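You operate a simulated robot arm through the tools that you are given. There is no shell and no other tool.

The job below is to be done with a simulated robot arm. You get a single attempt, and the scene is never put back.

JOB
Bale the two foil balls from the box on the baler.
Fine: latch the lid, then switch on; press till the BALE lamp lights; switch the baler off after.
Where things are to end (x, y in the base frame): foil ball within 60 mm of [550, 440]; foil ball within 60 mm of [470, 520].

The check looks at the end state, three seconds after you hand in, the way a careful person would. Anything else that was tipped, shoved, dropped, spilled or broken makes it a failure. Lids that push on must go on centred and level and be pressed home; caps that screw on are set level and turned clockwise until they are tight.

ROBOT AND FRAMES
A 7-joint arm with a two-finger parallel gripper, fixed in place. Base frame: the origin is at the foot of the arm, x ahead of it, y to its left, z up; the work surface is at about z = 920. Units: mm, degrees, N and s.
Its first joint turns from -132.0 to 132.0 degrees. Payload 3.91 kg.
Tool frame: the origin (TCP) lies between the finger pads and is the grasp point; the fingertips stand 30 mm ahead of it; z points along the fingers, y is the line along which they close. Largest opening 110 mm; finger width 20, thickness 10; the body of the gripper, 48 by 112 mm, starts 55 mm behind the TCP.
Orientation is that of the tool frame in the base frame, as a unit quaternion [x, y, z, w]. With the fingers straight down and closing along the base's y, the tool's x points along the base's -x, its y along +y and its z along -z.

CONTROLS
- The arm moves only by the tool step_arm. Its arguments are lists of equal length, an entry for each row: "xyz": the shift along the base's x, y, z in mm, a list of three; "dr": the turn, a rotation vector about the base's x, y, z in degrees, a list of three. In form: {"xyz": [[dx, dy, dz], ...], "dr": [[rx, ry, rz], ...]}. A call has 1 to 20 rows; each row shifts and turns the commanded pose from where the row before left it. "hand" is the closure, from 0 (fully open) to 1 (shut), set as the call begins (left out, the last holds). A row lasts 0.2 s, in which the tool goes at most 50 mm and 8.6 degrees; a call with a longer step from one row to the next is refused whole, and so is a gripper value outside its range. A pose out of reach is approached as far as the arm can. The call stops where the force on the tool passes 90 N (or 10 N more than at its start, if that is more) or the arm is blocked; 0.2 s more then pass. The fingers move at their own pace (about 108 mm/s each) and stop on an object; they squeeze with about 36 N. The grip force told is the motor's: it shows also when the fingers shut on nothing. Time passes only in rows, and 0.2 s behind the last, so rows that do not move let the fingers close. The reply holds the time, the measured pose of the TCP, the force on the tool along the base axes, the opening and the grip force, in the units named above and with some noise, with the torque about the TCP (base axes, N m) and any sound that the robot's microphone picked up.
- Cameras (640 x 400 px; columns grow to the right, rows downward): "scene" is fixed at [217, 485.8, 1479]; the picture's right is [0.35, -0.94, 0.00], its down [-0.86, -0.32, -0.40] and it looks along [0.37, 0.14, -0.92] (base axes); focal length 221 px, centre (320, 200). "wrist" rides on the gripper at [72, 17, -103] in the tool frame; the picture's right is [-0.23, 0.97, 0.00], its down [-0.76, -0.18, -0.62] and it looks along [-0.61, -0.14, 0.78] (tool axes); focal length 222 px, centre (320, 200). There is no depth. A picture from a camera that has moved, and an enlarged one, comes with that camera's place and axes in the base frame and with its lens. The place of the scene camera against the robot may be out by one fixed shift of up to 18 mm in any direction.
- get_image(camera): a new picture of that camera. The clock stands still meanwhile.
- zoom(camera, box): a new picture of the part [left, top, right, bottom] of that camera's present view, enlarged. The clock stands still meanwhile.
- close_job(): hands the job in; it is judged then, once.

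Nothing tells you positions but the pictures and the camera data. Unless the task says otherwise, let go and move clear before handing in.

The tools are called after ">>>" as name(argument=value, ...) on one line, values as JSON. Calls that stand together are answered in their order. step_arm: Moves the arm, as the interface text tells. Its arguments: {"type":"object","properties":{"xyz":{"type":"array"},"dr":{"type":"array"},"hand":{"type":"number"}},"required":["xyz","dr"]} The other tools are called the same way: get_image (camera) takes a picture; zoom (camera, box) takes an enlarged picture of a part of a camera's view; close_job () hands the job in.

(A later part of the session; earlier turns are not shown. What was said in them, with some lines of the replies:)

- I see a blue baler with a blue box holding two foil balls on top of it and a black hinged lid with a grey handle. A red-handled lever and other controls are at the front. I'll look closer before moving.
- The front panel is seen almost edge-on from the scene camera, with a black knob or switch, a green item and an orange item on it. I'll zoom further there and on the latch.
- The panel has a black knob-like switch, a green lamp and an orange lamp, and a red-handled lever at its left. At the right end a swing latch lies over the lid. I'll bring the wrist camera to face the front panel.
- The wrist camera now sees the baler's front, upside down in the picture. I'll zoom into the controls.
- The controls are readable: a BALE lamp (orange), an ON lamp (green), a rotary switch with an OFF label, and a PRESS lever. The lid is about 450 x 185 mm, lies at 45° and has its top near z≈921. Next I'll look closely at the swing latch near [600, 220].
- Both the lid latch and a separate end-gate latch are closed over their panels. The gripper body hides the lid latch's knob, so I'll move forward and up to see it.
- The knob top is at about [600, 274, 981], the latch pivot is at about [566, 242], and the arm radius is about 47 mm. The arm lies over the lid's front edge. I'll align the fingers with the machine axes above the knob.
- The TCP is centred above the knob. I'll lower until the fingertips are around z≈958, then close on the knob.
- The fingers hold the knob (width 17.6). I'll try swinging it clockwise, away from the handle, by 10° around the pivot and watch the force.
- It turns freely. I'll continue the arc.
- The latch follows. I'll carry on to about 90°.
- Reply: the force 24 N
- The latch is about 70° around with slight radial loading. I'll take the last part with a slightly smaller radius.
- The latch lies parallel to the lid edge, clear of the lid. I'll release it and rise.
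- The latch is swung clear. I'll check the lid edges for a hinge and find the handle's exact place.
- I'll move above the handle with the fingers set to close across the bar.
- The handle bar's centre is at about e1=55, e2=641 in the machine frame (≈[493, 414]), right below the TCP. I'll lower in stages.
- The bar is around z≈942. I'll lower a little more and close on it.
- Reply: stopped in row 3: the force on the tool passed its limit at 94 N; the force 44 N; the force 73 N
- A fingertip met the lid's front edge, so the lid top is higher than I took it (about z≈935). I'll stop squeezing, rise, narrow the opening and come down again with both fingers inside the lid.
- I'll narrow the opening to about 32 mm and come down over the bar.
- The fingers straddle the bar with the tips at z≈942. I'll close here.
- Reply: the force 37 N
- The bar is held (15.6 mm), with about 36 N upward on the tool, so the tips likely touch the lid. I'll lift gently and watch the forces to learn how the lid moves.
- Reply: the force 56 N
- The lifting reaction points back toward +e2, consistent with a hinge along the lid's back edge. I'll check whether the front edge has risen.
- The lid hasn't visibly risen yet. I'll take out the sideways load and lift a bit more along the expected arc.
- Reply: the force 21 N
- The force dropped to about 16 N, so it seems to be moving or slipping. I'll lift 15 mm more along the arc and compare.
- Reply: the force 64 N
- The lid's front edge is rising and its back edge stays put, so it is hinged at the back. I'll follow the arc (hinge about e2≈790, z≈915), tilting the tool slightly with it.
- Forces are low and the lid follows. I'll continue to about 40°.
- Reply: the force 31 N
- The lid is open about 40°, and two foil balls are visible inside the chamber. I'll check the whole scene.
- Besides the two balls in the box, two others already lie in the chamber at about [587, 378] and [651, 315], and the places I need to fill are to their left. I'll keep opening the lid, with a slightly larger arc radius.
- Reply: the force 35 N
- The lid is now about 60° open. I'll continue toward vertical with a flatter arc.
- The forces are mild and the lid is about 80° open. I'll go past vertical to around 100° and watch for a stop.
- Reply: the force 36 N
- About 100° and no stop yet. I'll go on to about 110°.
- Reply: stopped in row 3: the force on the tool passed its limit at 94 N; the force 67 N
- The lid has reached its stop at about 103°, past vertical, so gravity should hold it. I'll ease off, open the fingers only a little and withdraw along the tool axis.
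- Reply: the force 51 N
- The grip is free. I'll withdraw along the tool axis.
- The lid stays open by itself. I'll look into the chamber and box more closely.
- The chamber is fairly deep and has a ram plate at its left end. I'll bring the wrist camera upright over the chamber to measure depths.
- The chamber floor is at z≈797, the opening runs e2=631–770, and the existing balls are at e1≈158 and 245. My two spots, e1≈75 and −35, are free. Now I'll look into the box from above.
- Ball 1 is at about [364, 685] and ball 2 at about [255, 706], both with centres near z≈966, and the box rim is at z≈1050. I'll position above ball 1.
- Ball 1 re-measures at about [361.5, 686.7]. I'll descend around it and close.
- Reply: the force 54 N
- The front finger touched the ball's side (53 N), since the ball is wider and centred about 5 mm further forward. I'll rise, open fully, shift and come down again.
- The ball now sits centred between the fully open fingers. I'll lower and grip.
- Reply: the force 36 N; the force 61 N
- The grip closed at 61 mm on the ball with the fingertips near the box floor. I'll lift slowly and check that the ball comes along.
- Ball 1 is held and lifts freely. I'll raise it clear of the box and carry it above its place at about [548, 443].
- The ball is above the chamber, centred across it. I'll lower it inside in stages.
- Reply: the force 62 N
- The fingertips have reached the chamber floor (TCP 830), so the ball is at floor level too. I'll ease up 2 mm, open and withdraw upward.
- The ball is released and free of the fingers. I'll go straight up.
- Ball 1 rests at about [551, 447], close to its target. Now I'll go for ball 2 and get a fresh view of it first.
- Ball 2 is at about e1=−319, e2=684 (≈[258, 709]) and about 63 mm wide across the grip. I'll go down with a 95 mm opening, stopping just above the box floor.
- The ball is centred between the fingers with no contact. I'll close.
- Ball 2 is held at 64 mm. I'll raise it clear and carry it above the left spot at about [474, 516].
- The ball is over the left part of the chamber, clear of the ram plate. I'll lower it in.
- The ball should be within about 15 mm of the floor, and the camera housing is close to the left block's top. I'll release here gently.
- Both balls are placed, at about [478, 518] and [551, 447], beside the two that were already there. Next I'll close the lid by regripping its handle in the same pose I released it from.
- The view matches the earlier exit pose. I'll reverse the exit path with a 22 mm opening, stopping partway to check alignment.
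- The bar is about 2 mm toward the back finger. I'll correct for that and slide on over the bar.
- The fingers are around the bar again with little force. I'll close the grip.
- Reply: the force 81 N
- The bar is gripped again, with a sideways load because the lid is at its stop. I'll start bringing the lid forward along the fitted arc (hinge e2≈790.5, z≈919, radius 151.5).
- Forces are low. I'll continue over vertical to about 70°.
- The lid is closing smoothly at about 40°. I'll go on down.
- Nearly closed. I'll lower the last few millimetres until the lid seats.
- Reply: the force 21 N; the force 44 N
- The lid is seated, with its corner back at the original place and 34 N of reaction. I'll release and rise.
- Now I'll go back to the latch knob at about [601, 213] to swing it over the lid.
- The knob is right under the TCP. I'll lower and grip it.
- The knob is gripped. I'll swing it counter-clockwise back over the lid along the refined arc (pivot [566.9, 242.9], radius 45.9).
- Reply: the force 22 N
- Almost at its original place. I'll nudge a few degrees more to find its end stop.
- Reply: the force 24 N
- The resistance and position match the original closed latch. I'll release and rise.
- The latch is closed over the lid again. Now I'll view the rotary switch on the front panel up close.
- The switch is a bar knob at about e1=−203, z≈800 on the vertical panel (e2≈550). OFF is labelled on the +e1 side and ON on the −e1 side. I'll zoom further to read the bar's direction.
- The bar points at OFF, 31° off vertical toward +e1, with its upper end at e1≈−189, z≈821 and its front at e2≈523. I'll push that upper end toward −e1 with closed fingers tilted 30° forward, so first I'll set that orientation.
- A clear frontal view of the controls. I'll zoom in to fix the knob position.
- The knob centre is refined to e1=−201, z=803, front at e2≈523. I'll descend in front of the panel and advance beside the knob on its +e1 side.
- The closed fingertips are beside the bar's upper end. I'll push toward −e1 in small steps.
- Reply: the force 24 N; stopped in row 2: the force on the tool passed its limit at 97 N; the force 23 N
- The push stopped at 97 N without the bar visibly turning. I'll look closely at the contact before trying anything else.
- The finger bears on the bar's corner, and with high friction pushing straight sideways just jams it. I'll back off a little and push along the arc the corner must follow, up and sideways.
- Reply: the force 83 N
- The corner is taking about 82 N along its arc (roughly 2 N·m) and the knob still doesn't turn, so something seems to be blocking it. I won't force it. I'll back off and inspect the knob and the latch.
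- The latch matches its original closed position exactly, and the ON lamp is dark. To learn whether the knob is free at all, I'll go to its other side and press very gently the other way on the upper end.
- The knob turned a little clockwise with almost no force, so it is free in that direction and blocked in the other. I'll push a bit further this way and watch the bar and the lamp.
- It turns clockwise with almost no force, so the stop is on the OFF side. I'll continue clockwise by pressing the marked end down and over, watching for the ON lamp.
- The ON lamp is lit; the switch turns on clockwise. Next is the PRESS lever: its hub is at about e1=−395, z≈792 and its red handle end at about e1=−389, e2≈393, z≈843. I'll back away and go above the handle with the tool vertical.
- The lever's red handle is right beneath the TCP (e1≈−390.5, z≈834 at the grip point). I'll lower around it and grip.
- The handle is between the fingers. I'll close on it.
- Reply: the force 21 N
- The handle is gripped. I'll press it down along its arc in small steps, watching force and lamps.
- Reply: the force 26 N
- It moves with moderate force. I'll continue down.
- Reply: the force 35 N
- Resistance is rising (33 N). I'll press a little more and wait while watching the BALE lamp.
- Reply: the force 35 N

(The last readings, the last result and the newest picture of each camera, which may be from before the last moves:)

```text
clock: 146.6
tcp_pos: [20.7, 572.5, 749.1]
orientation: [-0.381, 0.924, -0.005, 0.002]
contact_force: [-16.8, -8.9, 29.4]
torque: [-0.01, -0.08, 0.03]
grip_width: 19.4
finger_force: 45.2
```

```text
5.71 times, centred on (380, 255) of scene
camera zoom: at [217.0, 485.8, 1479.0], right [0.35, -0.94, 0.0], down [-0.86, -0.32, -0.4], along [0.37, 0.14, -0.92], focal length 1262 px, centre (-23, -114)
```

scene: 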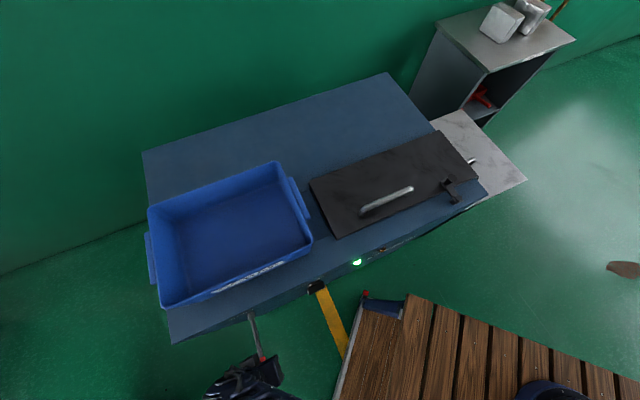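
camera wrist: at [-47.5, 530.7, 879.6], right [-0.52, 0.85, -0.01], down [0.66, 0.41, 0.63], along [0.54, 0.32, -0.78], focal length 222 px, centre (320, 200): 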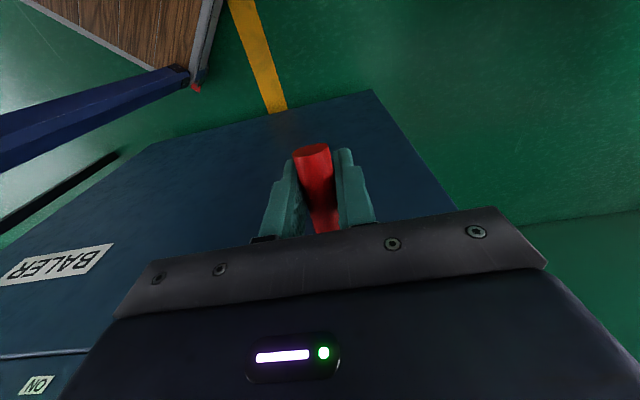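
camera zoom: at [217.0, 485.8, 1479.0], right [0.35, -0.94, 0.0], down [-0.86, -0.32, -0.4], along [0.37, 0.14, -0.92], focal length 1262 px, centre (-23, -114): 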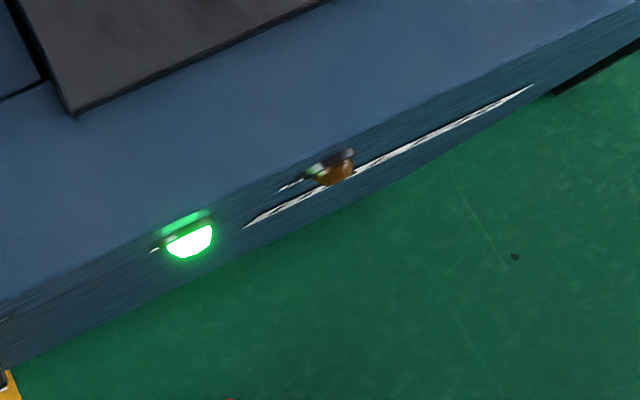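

>>> step_arm(xyz=[[1.4, 1.4, -5.5], [1.5, 1.5, -5.5], [0, 0, 0]], dr=[[0, 0, 0], [0, 0, 0], [0, 0, 0]], hand=1)

>>> zoom(camera="scene", box=[330, 220, 430, 290])

>>> step_arm(xyz=[[1.8, 1.8, -5.4], [1.8, 1.8, -5.3], [0, 0, 0]], dr=[[0, 0, 0], [0, 0, 0], [0, 0, 0]], hand=1)

>>> zoom(camera="scene", box=[330, 220, 430, 290])

```text
clock: 147.4
tcp_pos: [22.9, 577.1, 739.3]
orientation: [-0.381, 0.925, -0.006, 0.003]
contact_force: [-12.4, -3.9, 32.8]
torque: [0.16, -0.33, 0.08]
grip_width: 19.5
finger_force: 45.1
```

```text
5.71 times, centred on (380, 255) of scene
camera zoom: at [217.0, 485.8, 1479.0], right [0.35, -0.94, 0.0], down [-0.86, -0.32, -0.4], along [0.37, 0.14, -0.92], focal length 1262 px, centre (-23, -114)
```

zoom: 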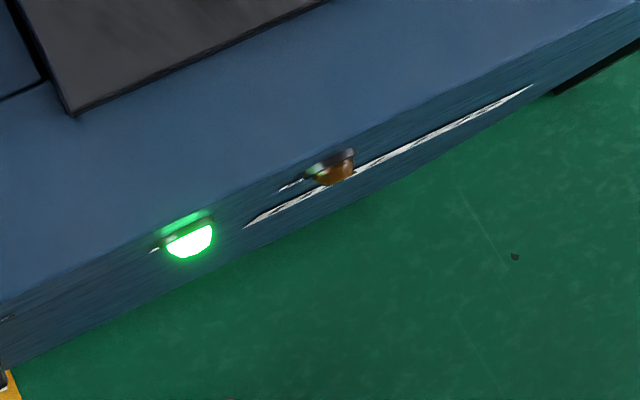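

```text
clock: 148.2
tcp_pos: [26.2, 578.1, 727.1]
orientation: [-0.381, 0.925, -0.006, 0.002]
contact_force: [-18.6, -3.3, 29.8]
torque: [0.05, -0.57, 0.06]
grip_width: 19.4
finger_force: 45.1
```

```text
5.71 times, centred on (380, 255) of scene
camera zoom: at [217.0, 485.8, 1479.0], right [0.35, -0.94, 0.0], down [-0.86, -0.32, -0.4], along [0.37, 0.14, -0.92], focal length 1262 px, centre (-23, -114)
```

zoom: 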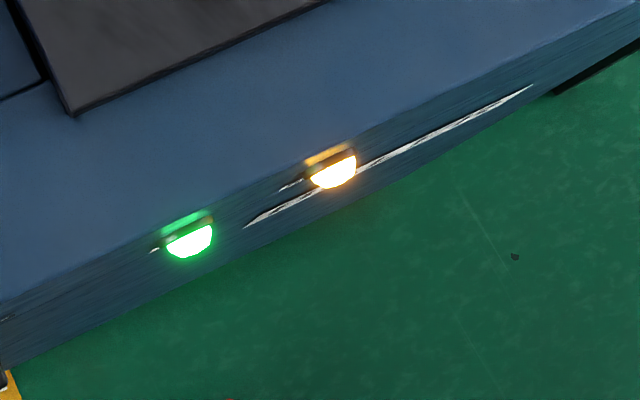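

The BALE lamp is lit, so I stop pressing. I'll guide the lever back up along its arc rather than let it snap.

>>> step_arm(xyz=[[-1.8, -1.8, 5.3], [-1.8, -1.8, 5.4], [-1.5, -1.5, 5.5], [-1.4, -1.4, 5.5], [0, 0, 0]], dr=[[0, 0, 0], [0, 0, 0], [0, 0, 0], [0, 0, 0], [0, 0, 0]], hand=1)

>>> zoom(camera="scene", box=[330, 220, 430, 290])

```text
clock: 149.4
tcp_pos: [22.4, 572.9, 749.0]
orientation: [-0.381, 0.925, -0.005, 0.003]
contact_force: [11.6, 32.0, 1.9]
torque: [-1.64, 0.84, 0.1]
grip_width: 19.3
finger_force: 44.7
```

```text
5.71 times, centred on (380, 255) of scene
camera zoom: at [217.0, 485.8, 1479.0], right [0.35, -0.94, 0.0], down [-0.86, -0.32, -0.4], along [0.37, 0.14, -0.92], focal length 1262 px, centre (-23, -114)
```

zoom: 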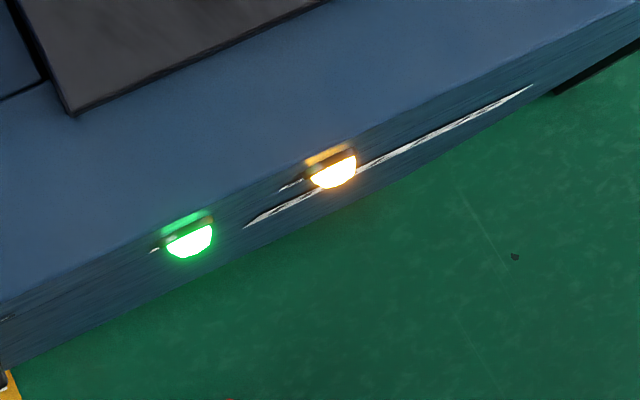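

The BALE lamp stays lit. I'll continue bringing the lever back to its rest position.

>>> step_arm(xyz=[[0.4, 0.4, 5.7], [-0.8, -0.8, 5.8], [-0.8, -0.8, 5.9], [-0.7, -0.7, 5.9], [-0.4, -0.4, 5.9], [-0.3, -0.3, 5.9], [0, 0, 6], [0, 0, 6], [0, 0, 0]], dr=[[0, 0, 0], [0, 0, 0], [0, 0, 0], [0, 0, 0], [0, 0, 0], [0, 0, 0], [0, 0, 0], [0, 0, 0], [0, 0, 0]], hand=1)

>>> step_arm(xyz=[[0.3, 0.3, 5.9], [0.3, 0.3, 5.9], [0.5, 0.5, 5.9], [0.5, 0.5, 5.9], [0.7, 0.7, 6], [0, 0, 0]], dr=[[0, 0, 0], [0, 0, 0], [0, 0, 0], [0, 0, 0], [0, 0, 0], [0, 0, 0]], hand=1)

>>> get_image(camera="scene")

```text
clock: 151.4
tcp_pos: [18.0, 569.4, 795.7]
orientation: [-0.38, 0.925, -0.005, 0.002]
contact_force: [6.1, 20.6, -11.0]
torque: [-0.82, 0.44, 0.21]
grip_width: 19.2
finger_force: 44.3
```

```text
clock: 152.8
tcp_pos: [20.8, 572.5, 825.4]
orientation: [-0.382, 0.924, -0.007, 0.002]
contact_force: [-8.6, -6.7, -34.2]
torque: [0.03, 0.05, 0.29]
grip_width: 19.4
finger_force: 44.7
```

```text
taken
```

scene: 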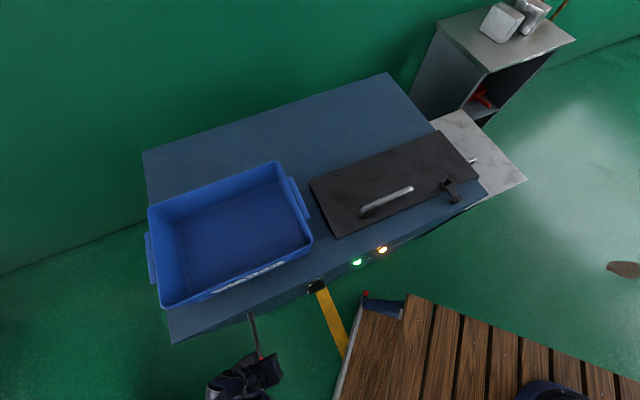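

>>> step_arm(xyz=[[0.8, 0.8, 4], [0.8, 0.8, 4], [0, 0, 0]], dr=[[0, 0, 0], [0, 0, 0], [0, 0, 0]], hand=1)

>>> get_image(camera="wrist")

```text
clock: 153.6
tcp_pos: [21.9, 572.8, 833.4]
orientation: [-0.381, 0.925, -0.005, 0.003]
contact_force: [-5.0, -8.1, -27.7]
torque: [0.39, -0.34, 0.22]
grip_width: 19.5
finger_force: 45.4
```

```text
taken
camera wrist: at [-41.8, 536.6, 937.1], right [-0.52, 0.85, -0.01], down [0.66, 0.42, 0.63], along [0.54, 0.32, -0.78], focal length 222 px, centre (320, 200)
```

wrist: 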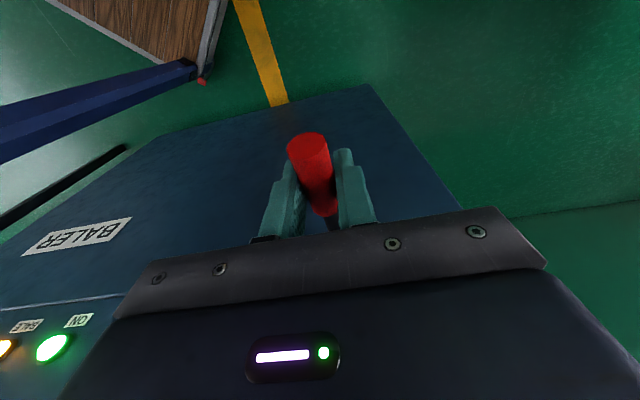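

The lever is back near its rest height. I'll nudge up the last millimetres, release and rise.

>>> step_arm(xyz=[[0.3, 0.3, 2], [0, 0, 0]], dr=[[0, 0, 0], [0, 0, 0]], hand=1)

>>> step_arm(xyz=[[0, 0, 0], [0, 0, 0], [0, 0, 15], [0, 0, 30], [0, 0, 40], [0, 0, 30], [0, 0, 0]], dr=[[0, 0, 0], [0, 0, 0], [0, 0, 0], [0, 0, 0], [0, 0, 0], [0, 0, 0], [0, 0, 0]], hand=0.4)

>>> get_image(camera="wrist")

>>> get_image(camera="scene")

```text
clock: 154.2
tcp_pos: [22.3, 574.0, 835.1]
orientation: [-0.381, 0.925, -0.006, 0.002]
contact_force: [-4.3, -1.4, -34.4]
torque: [0.1, 0.0, 0.21]
grip_width: 19.8
finger_force: 45.5
```

```text
clock: 155.8
tcp_pos: [22.4, 574.4, 950.5]
orientation: [-0.381, 0.925, -0.007, 0.002]
contact_force: [-0.4, -0.6, 0.0]
torque: [-0.01, -0.01, -0.01]
grip_width: 66.0
finger_force: 0.0
```

```text
taken
camera wrist: at [-41.1, 536.4, 1054.1], right [-0.52, 0.85, -0.01], down [0.66, 0.42, 0.63], along [0.54, 0.32, -0.78], focal length 222 px, centre (320, 200)
```

wrist: 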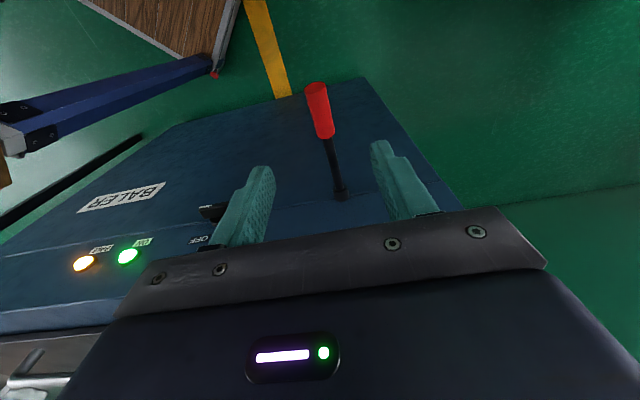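

```text
taken
```

scene: 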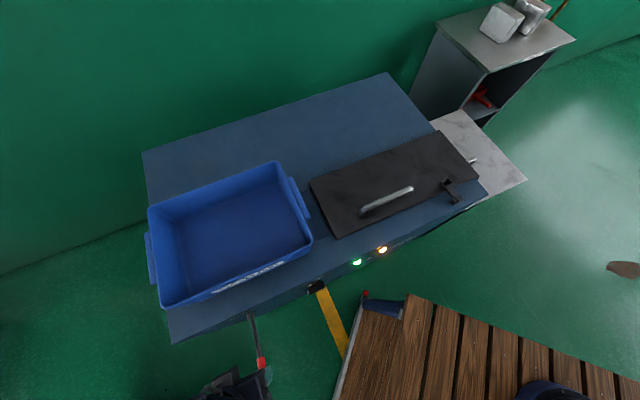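

The lever stays up and both lamps are lit. Now I'll switch the baler off. I'll return in front of the panel with the tilted tool to see the knob's present position.

>>> step_arm(xyz=[[26, -20.9, 0], [26, -20.9, 0], [26, -20.9, -5], [26, -20.9, -10], [26, -21, -10], [0, 0, 0]], dr=[[5.3, -5.3, 0], [5.3, -5.3, 0], [5.3, -5.3, 0], [5.3, -5.3, 0], [0, 0, 0], [0, 0, 0]], hand=1)

>>> get_image(camera="wrist")

>>> zoom(camera="wrist", box=[220, 60, 380, 180])

```text
clock: 157.2
tcp_pos: [152.8, 470.3, 925.4]
orientation: [-0.367, 0.894, 0.094, 0.241]
contact_force: [-0.7, -0.4, -0.5]
torque: [-0.01, 0.03, 0.01]
grip_width: 0.0
finger_force: 36.3
```

```text
taken
camera wrist: at [60.2, 402.3, 979.1], right [-0.54, 0.83, 0.1], down [0.37, 0.12, 0.92], along [0.76, 0.54, -0.37], focal length 222 px, centre (320, 200)
```

wrist: 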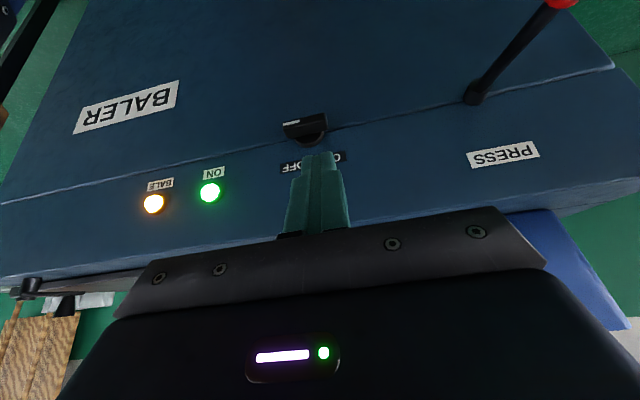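

```text
3.33 times, centred on (300, 120) of wrist
camera zoom: at [60.2, 402.3, 979.1], right [-0.54, 0.83, 0.1], down [0.37, 0.12, 0.92], along [0.76, 0.54, -0.37], focal length 740 px, centre (387, 467)
```

zoom: 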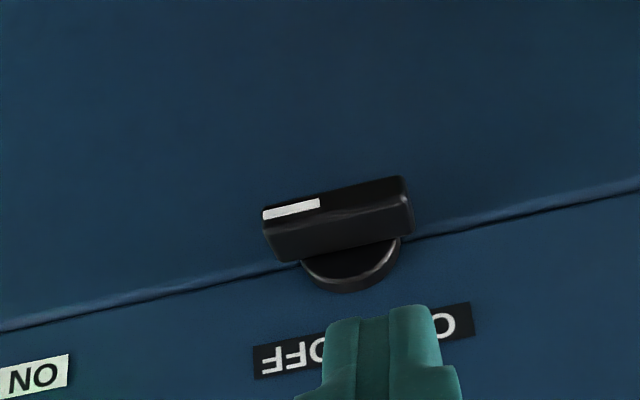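

The bar is horizontal (ON). I'll press its −e1 end down from above to rotate it back to OFF, so first I'll move over that end.

>>> step_arm(xyz=[[0, 0, -32], [0, 0, -32], [13.8, 13.8, 0], [13.8, 13.8, 0], [13.8, 13.8, 0], [13.8, 13.8, 0], [0, 0, 0]], dr=[[0, 0, 0], [0, 0, 0], [0, 0, 0], [0, 0, 0], [0, 0, 0], [0, 0, 0], [0, 0, 0]], hand=1)

>>> get_image(camera="wrist")

>>> zoom(camera="wrist", box=[220, 60, 380, 180])

```text
clock: 158.8
tcp_pos: [207.7, 525.9, 862.6]
orientation: [-0.366, 0.894, 0.094, 0.241]
contact_force: [-0.9, 0.2, -0.3]
torque: [-0.03, 0.0, -0.01]
grip_width: 0.0
finger_force: 35.4
```

```text
taken
camera wrist: at [113.9, 457.9, 915.3], right [-0.54, 0.83, 0.1], down [0.37, 0.12, 0.92], along [0.76, 0.54, -0.37], focal length 222 px, centre (320, 200)
```

wrist: 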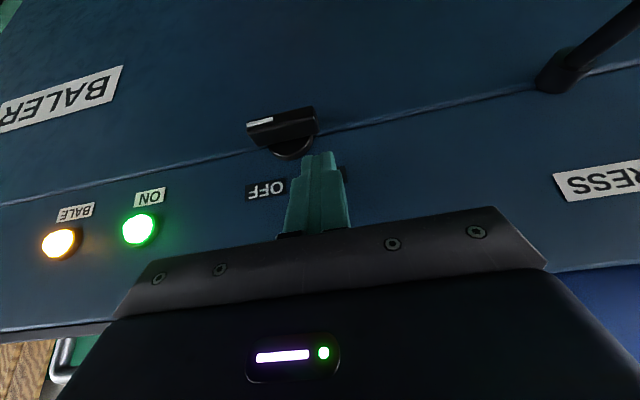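

```text
3.33 times, centred on (300, 120) of wrist
camera zoom: at [113.9, 457.9, 915.3], right [-0.54, 0.83, 0.1], down [0.37, 0.12, 0.92], along [0.76, 0.54, -0.37], focal length 740 px, centre (387, 467)
```

zoom: 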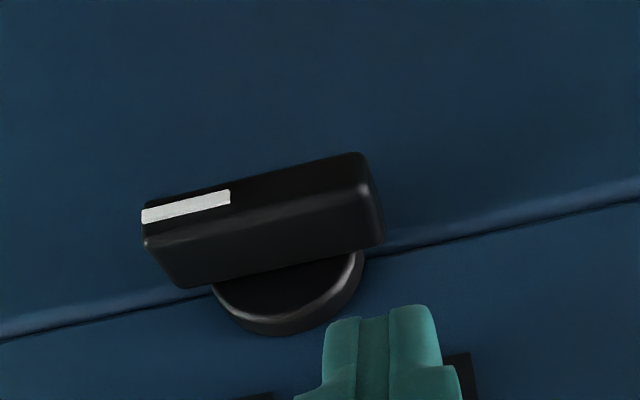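

>>> step_arm(xyz=[[0, 0, -9], [0, 0, -8], [0, 0, -5], [0, 0, 0]], dr=[[0, 0, 0], [0, 0, 0], [0, 0, 0], [0, 0, 0]], hand=1)

>>> step_arm(xyz=[[0, 0, -3], [0, 0, -3], [0, 0, 0]], dr=[[0, 0, 0], [0, 0, 0], [0, 0, 0]], hand=1)

>>> zoom(camera="wrist", box=[120, 60, 380, 220])

```text
clock: 159.8
tcp_pos: [208.5, 524.8, 839.4]
orientation: [-0.366, 0.894, 0.093, 0.241]
contact_force: [0.1, -0.2, 0.6]
torque: [-0.01, 0.0, -0.01]
grip_width: 0.1
finger_force: 36.2
```

```text
clock: 160.6
tcp_pos: [209.0, 525.1, 833.2]
orientation: [-0.367, 0.893, 0.094, 0.241]
contact_force: [0.4, 0.8, -1.0]
torque: [-0.01, 0.03, 0.03]
grip_width: 0.0
finger_force: 35.8
```

```text
2.46 times, centred on (250, 140) of wrist
camera zoom: at [114.3, 457.7, 886.9], right [-0.54, 0.83, 0.1], down [0.37, 0.12, 0.92], along [0.76, 0.54, -0.37], focal length 547 px, centre (492, 348)
```

zoom: 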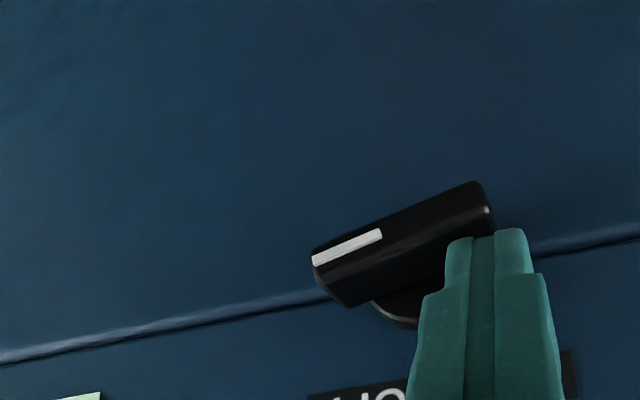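

The bar is starting to turn back. I'll continue pressing down.

>>> step_arm(xyz=[[0, 0, -3], [0, 0, -3], [0, 0, 0]], dr=[[0, 0, 0], [0, 0, 0], [0, 0, 0]], hand=1)

>>> step_arm(xyz=[[0, 0, -3], [0, 0, -3], [0, 0, 0]], dr=[[0, 0, 0], [0, 0, 0], [0, 0, 0]], hand=1)

>>> get_image(camera="wrist")

>>> zoom(camera="scene", box=[330, 220, 430, 290])

```text
clock: 161.4
tcp_pos: [208.2, 524.8, 828.1]
orientation: [-0.366, 0.894, 0.093, 0.241]
contact_force: [-0.7, 0.1, 0.6]
torque: [0.03, 0.0, 0.02]
grip_width: 0.1
finger_force: 36.0
```

```text
clock: 162.2
tcp_pos: [208.5, 524.9, 821.8]
orientation: [-0.367, 0.893, 0.094, 0.242]
contact_force: [0.3, 0.3, 0.4]
torque: [0.0, 0.01, -0.02]
grip_width: 0.0
finger_force: 36.0
```

```text
taken
camera wrist: at [114.5, 457.6, 875.1], right [-0.54, 0.83, 0.1], down [0.37, 0.12, 0.92], along [0.76, 0.54, -0.37], focal length 222 px, centre (320, 200)
```

wrist: 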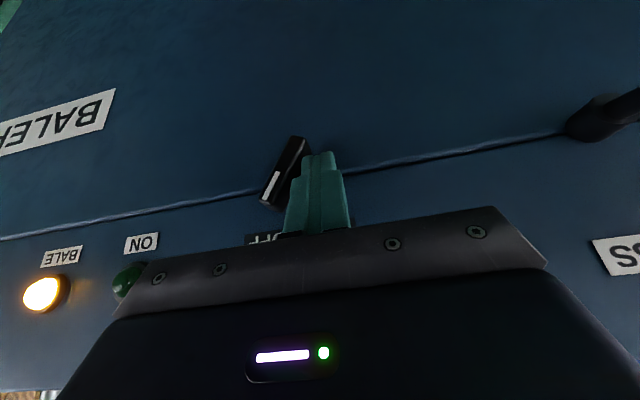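

```text
5.71 times, centred on (380, 255) of scene
camera zoom: at [217.0, 485.8, 1479.0], right [0.35, -0.94, 0.0], down [-0.86, -0.32, -0.4], along [0.37, 0.14, -0.92], focal length 1262 px, centre (-23, -114)
```

zoom: 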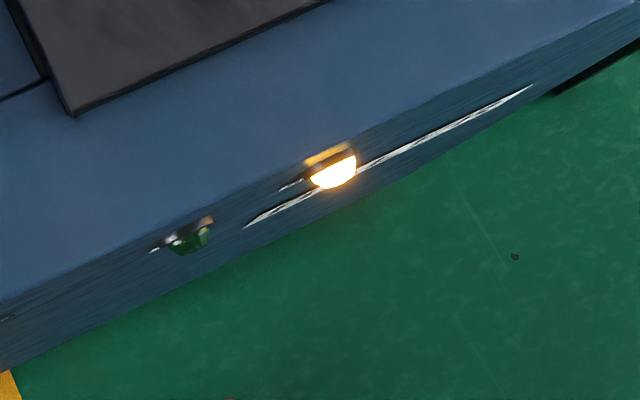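

The ON lamp is off and the BALE lamp remains lit. I'll check the knob's angle.

>>> zoom(camera="wrist", box=[230, 110, 358, 230])

```text
3.33 times, centred on (294, 170) of wrist
camera zoom: at [114.5, 457.6, 875.1], right [-0.54, 0.83, 0.1], down [0.37, 0.12, 0.92], along [0.76, 0.54, -0.37], focal length 740 px, centre (407, 300)
```

zoom: 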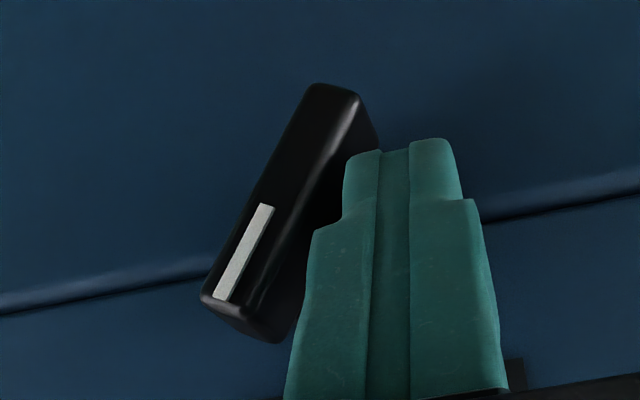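

The pointer is back at 30°, on the OFF stop. I'll retreat the tool and check everything.

>>> step_arm(xyz=[[-2.5, 2.5, 0], [-10, -10, 0], [-20, -20, 0], [-25, -25, 20], [0, 0, 40], [0, 0, 40], [0, 0, 40], [0, 0, 0]], dr=[[0, 0, 0], [0, 0, 0], [0, 0, 0], [0, 0, 0], [0, 0, 0], [0, 0, 0], [0, 0, 0], [0, 0, 0]], hand=1)

>>> get_image(camera="wrist")

>>> get_image(camera="scene")

>>> zoom(camera="scene", box=[130, 120, 330, 245])

```text
clock: 164.0
tcp_pos: [150.4, 471.6, 962.1]
orientation: [-0.366, 0.894, 0.094, 0.242]
contact_force: [0.1, 0.1, 0.2]
torque: [0.02, 0.03, 0.02]
grip_width: 0.0
finger_force: 36.1
```

```text
taken
camera wrist: at [57.1, 403.8, 1014.5], right [-0.54, 0.83, 0.1], down [0.37, 0.12, 0.92], along [0.76, 0.54, -0.37], focal length 222 px, centre (320, 200)
```

wrist: 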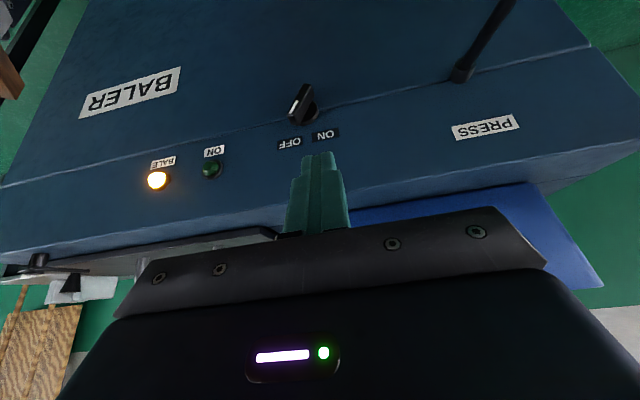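

```text
taken
```

scene: 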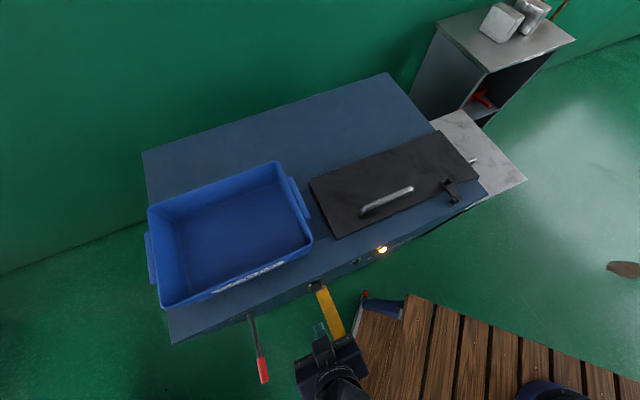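

```text
3.20 times, centred on (230, 182) of scene
camera zoom: at [217.0, 485.8, 1479.0], right [0.35, -0.94, 0.0], down [-0.86, -0.32, -0.4], along [0.37, 0.14, -0.92], focal length 707 px, centre (608, 256)
```

zoom: 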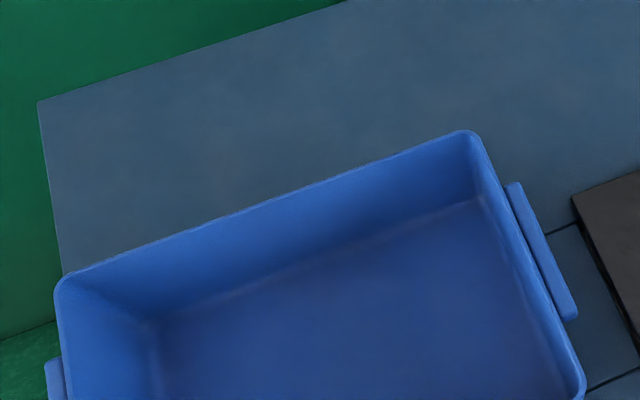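

The lid is latched, the switch is at OFF with the ON lamp dark, the BALE lamp is lit, the lever is back up and the box is in place. I'll move the arm up and clear, then take a final look.

>>> step_arm(xyz=[[0, 0, 40], [0, 0, 40], [0, 0, 40], [0, 0, 40], [10, -20, 30], [20, -30, 0], [20, -30, 0], [0, 0, 0]], dr=[[0, 0, 0], [-5.3, 5.3, 0], [-5.3, 5.3, 0], [-5.3, 5.3, 0], [-5.3, 5.3, 0], [0, 0, 0], [0, 0, 0], [0, 0, 0]], hand=0.5)

>>> get_image(camera="scene")

>>> zoom(camera="scene", box=[300, 120, 500, 280])

>>> get_image(camera="wrist")

```text
clock: 165.8
tcp_pos: [200.9, 391.4, 1152.7]
orientation: [-0.381, 0.925, -0.006, 0.003]
contact_force: [-0.3, -0.2, 0.7]
torque: [0.01, 0.03, 0.0]
grip_width: 55.0
finger_force: 0.1
```

```text
taken
```

scene: 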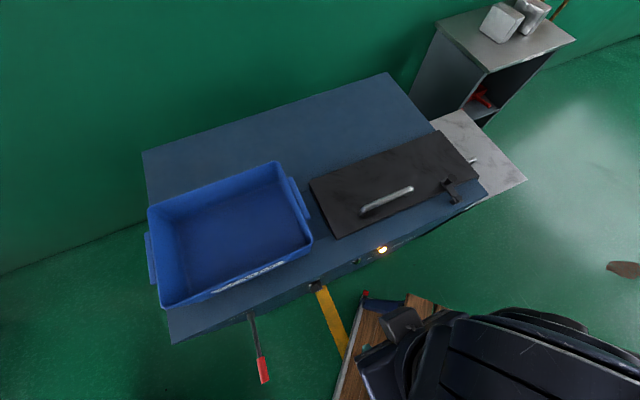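

```text
2.50 times, centred on (400, 200) of scene
camera zoom: at [217.0, 485.8, 1479.0], right [0.35, -0.94, 0.0], down [-0.86, -0.32, -0.4], along [0.37, 0.14, -0.92], focal length 552 px, centre (120, 200)
```

zoom: 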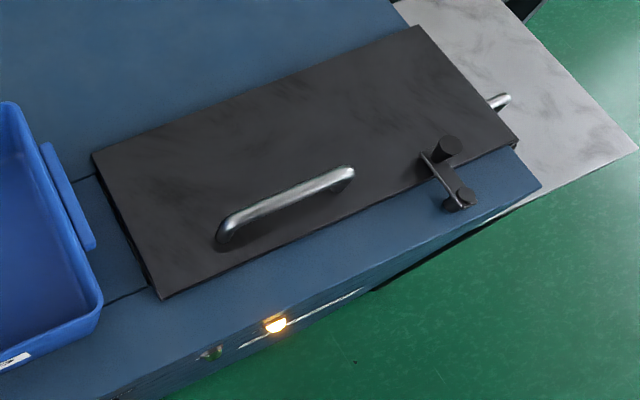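

```text
taken
camera wrist: at [136.4, 353.9, 1255.1], right [-0.52, 0.85, -0.01], down [0.66, 0.42, 0.63], along [0.54, 0.32, -0.78], focal length 222 px, centre (320, 200)
```

wrist: 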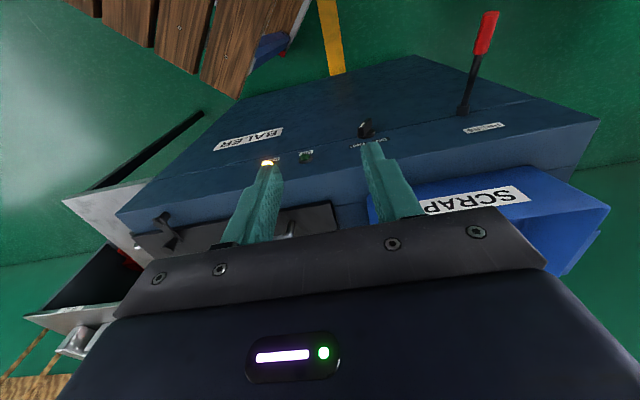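

I see the lid closed and latched, the switch at OFF with its lamp dark, and the BALE lamp lit. The lever is back up and the arm is clear. I last saw the two balls from the box at about [478, 518] and [551, 447], just before the lid closed; they haven't been visible since. I'm handing in now.

>>> close_job()

```text
The job is handed in.
```

I loaded the two foil balls from the box into the baler, baled them and switched it off, and the job is handed in. At the end the lid was closed and latched, the switch was at OFF with the ON lamp dark, and the BALE lamp was lit. The lever was back up and the arm was clear.

- **Ball positions:** before closing the lid I saw them at about [551, 447] and [478, 518], each within about 10 mm of its target. I did not open the lid again after pressing, so I can't rule out that the press moved them.
- **Balls already inside:** the chamber held two other foil balls when I opened it. I left them there, so four were in the chamber when it was baled.
- **Switch:** I first pushed it toward the ON label and it was against a stop, at up to 97 N. It turned on the other way, away from that label.
- **Box:** it shifted about 4 mm while I was gripping the first ball, and I left it there.
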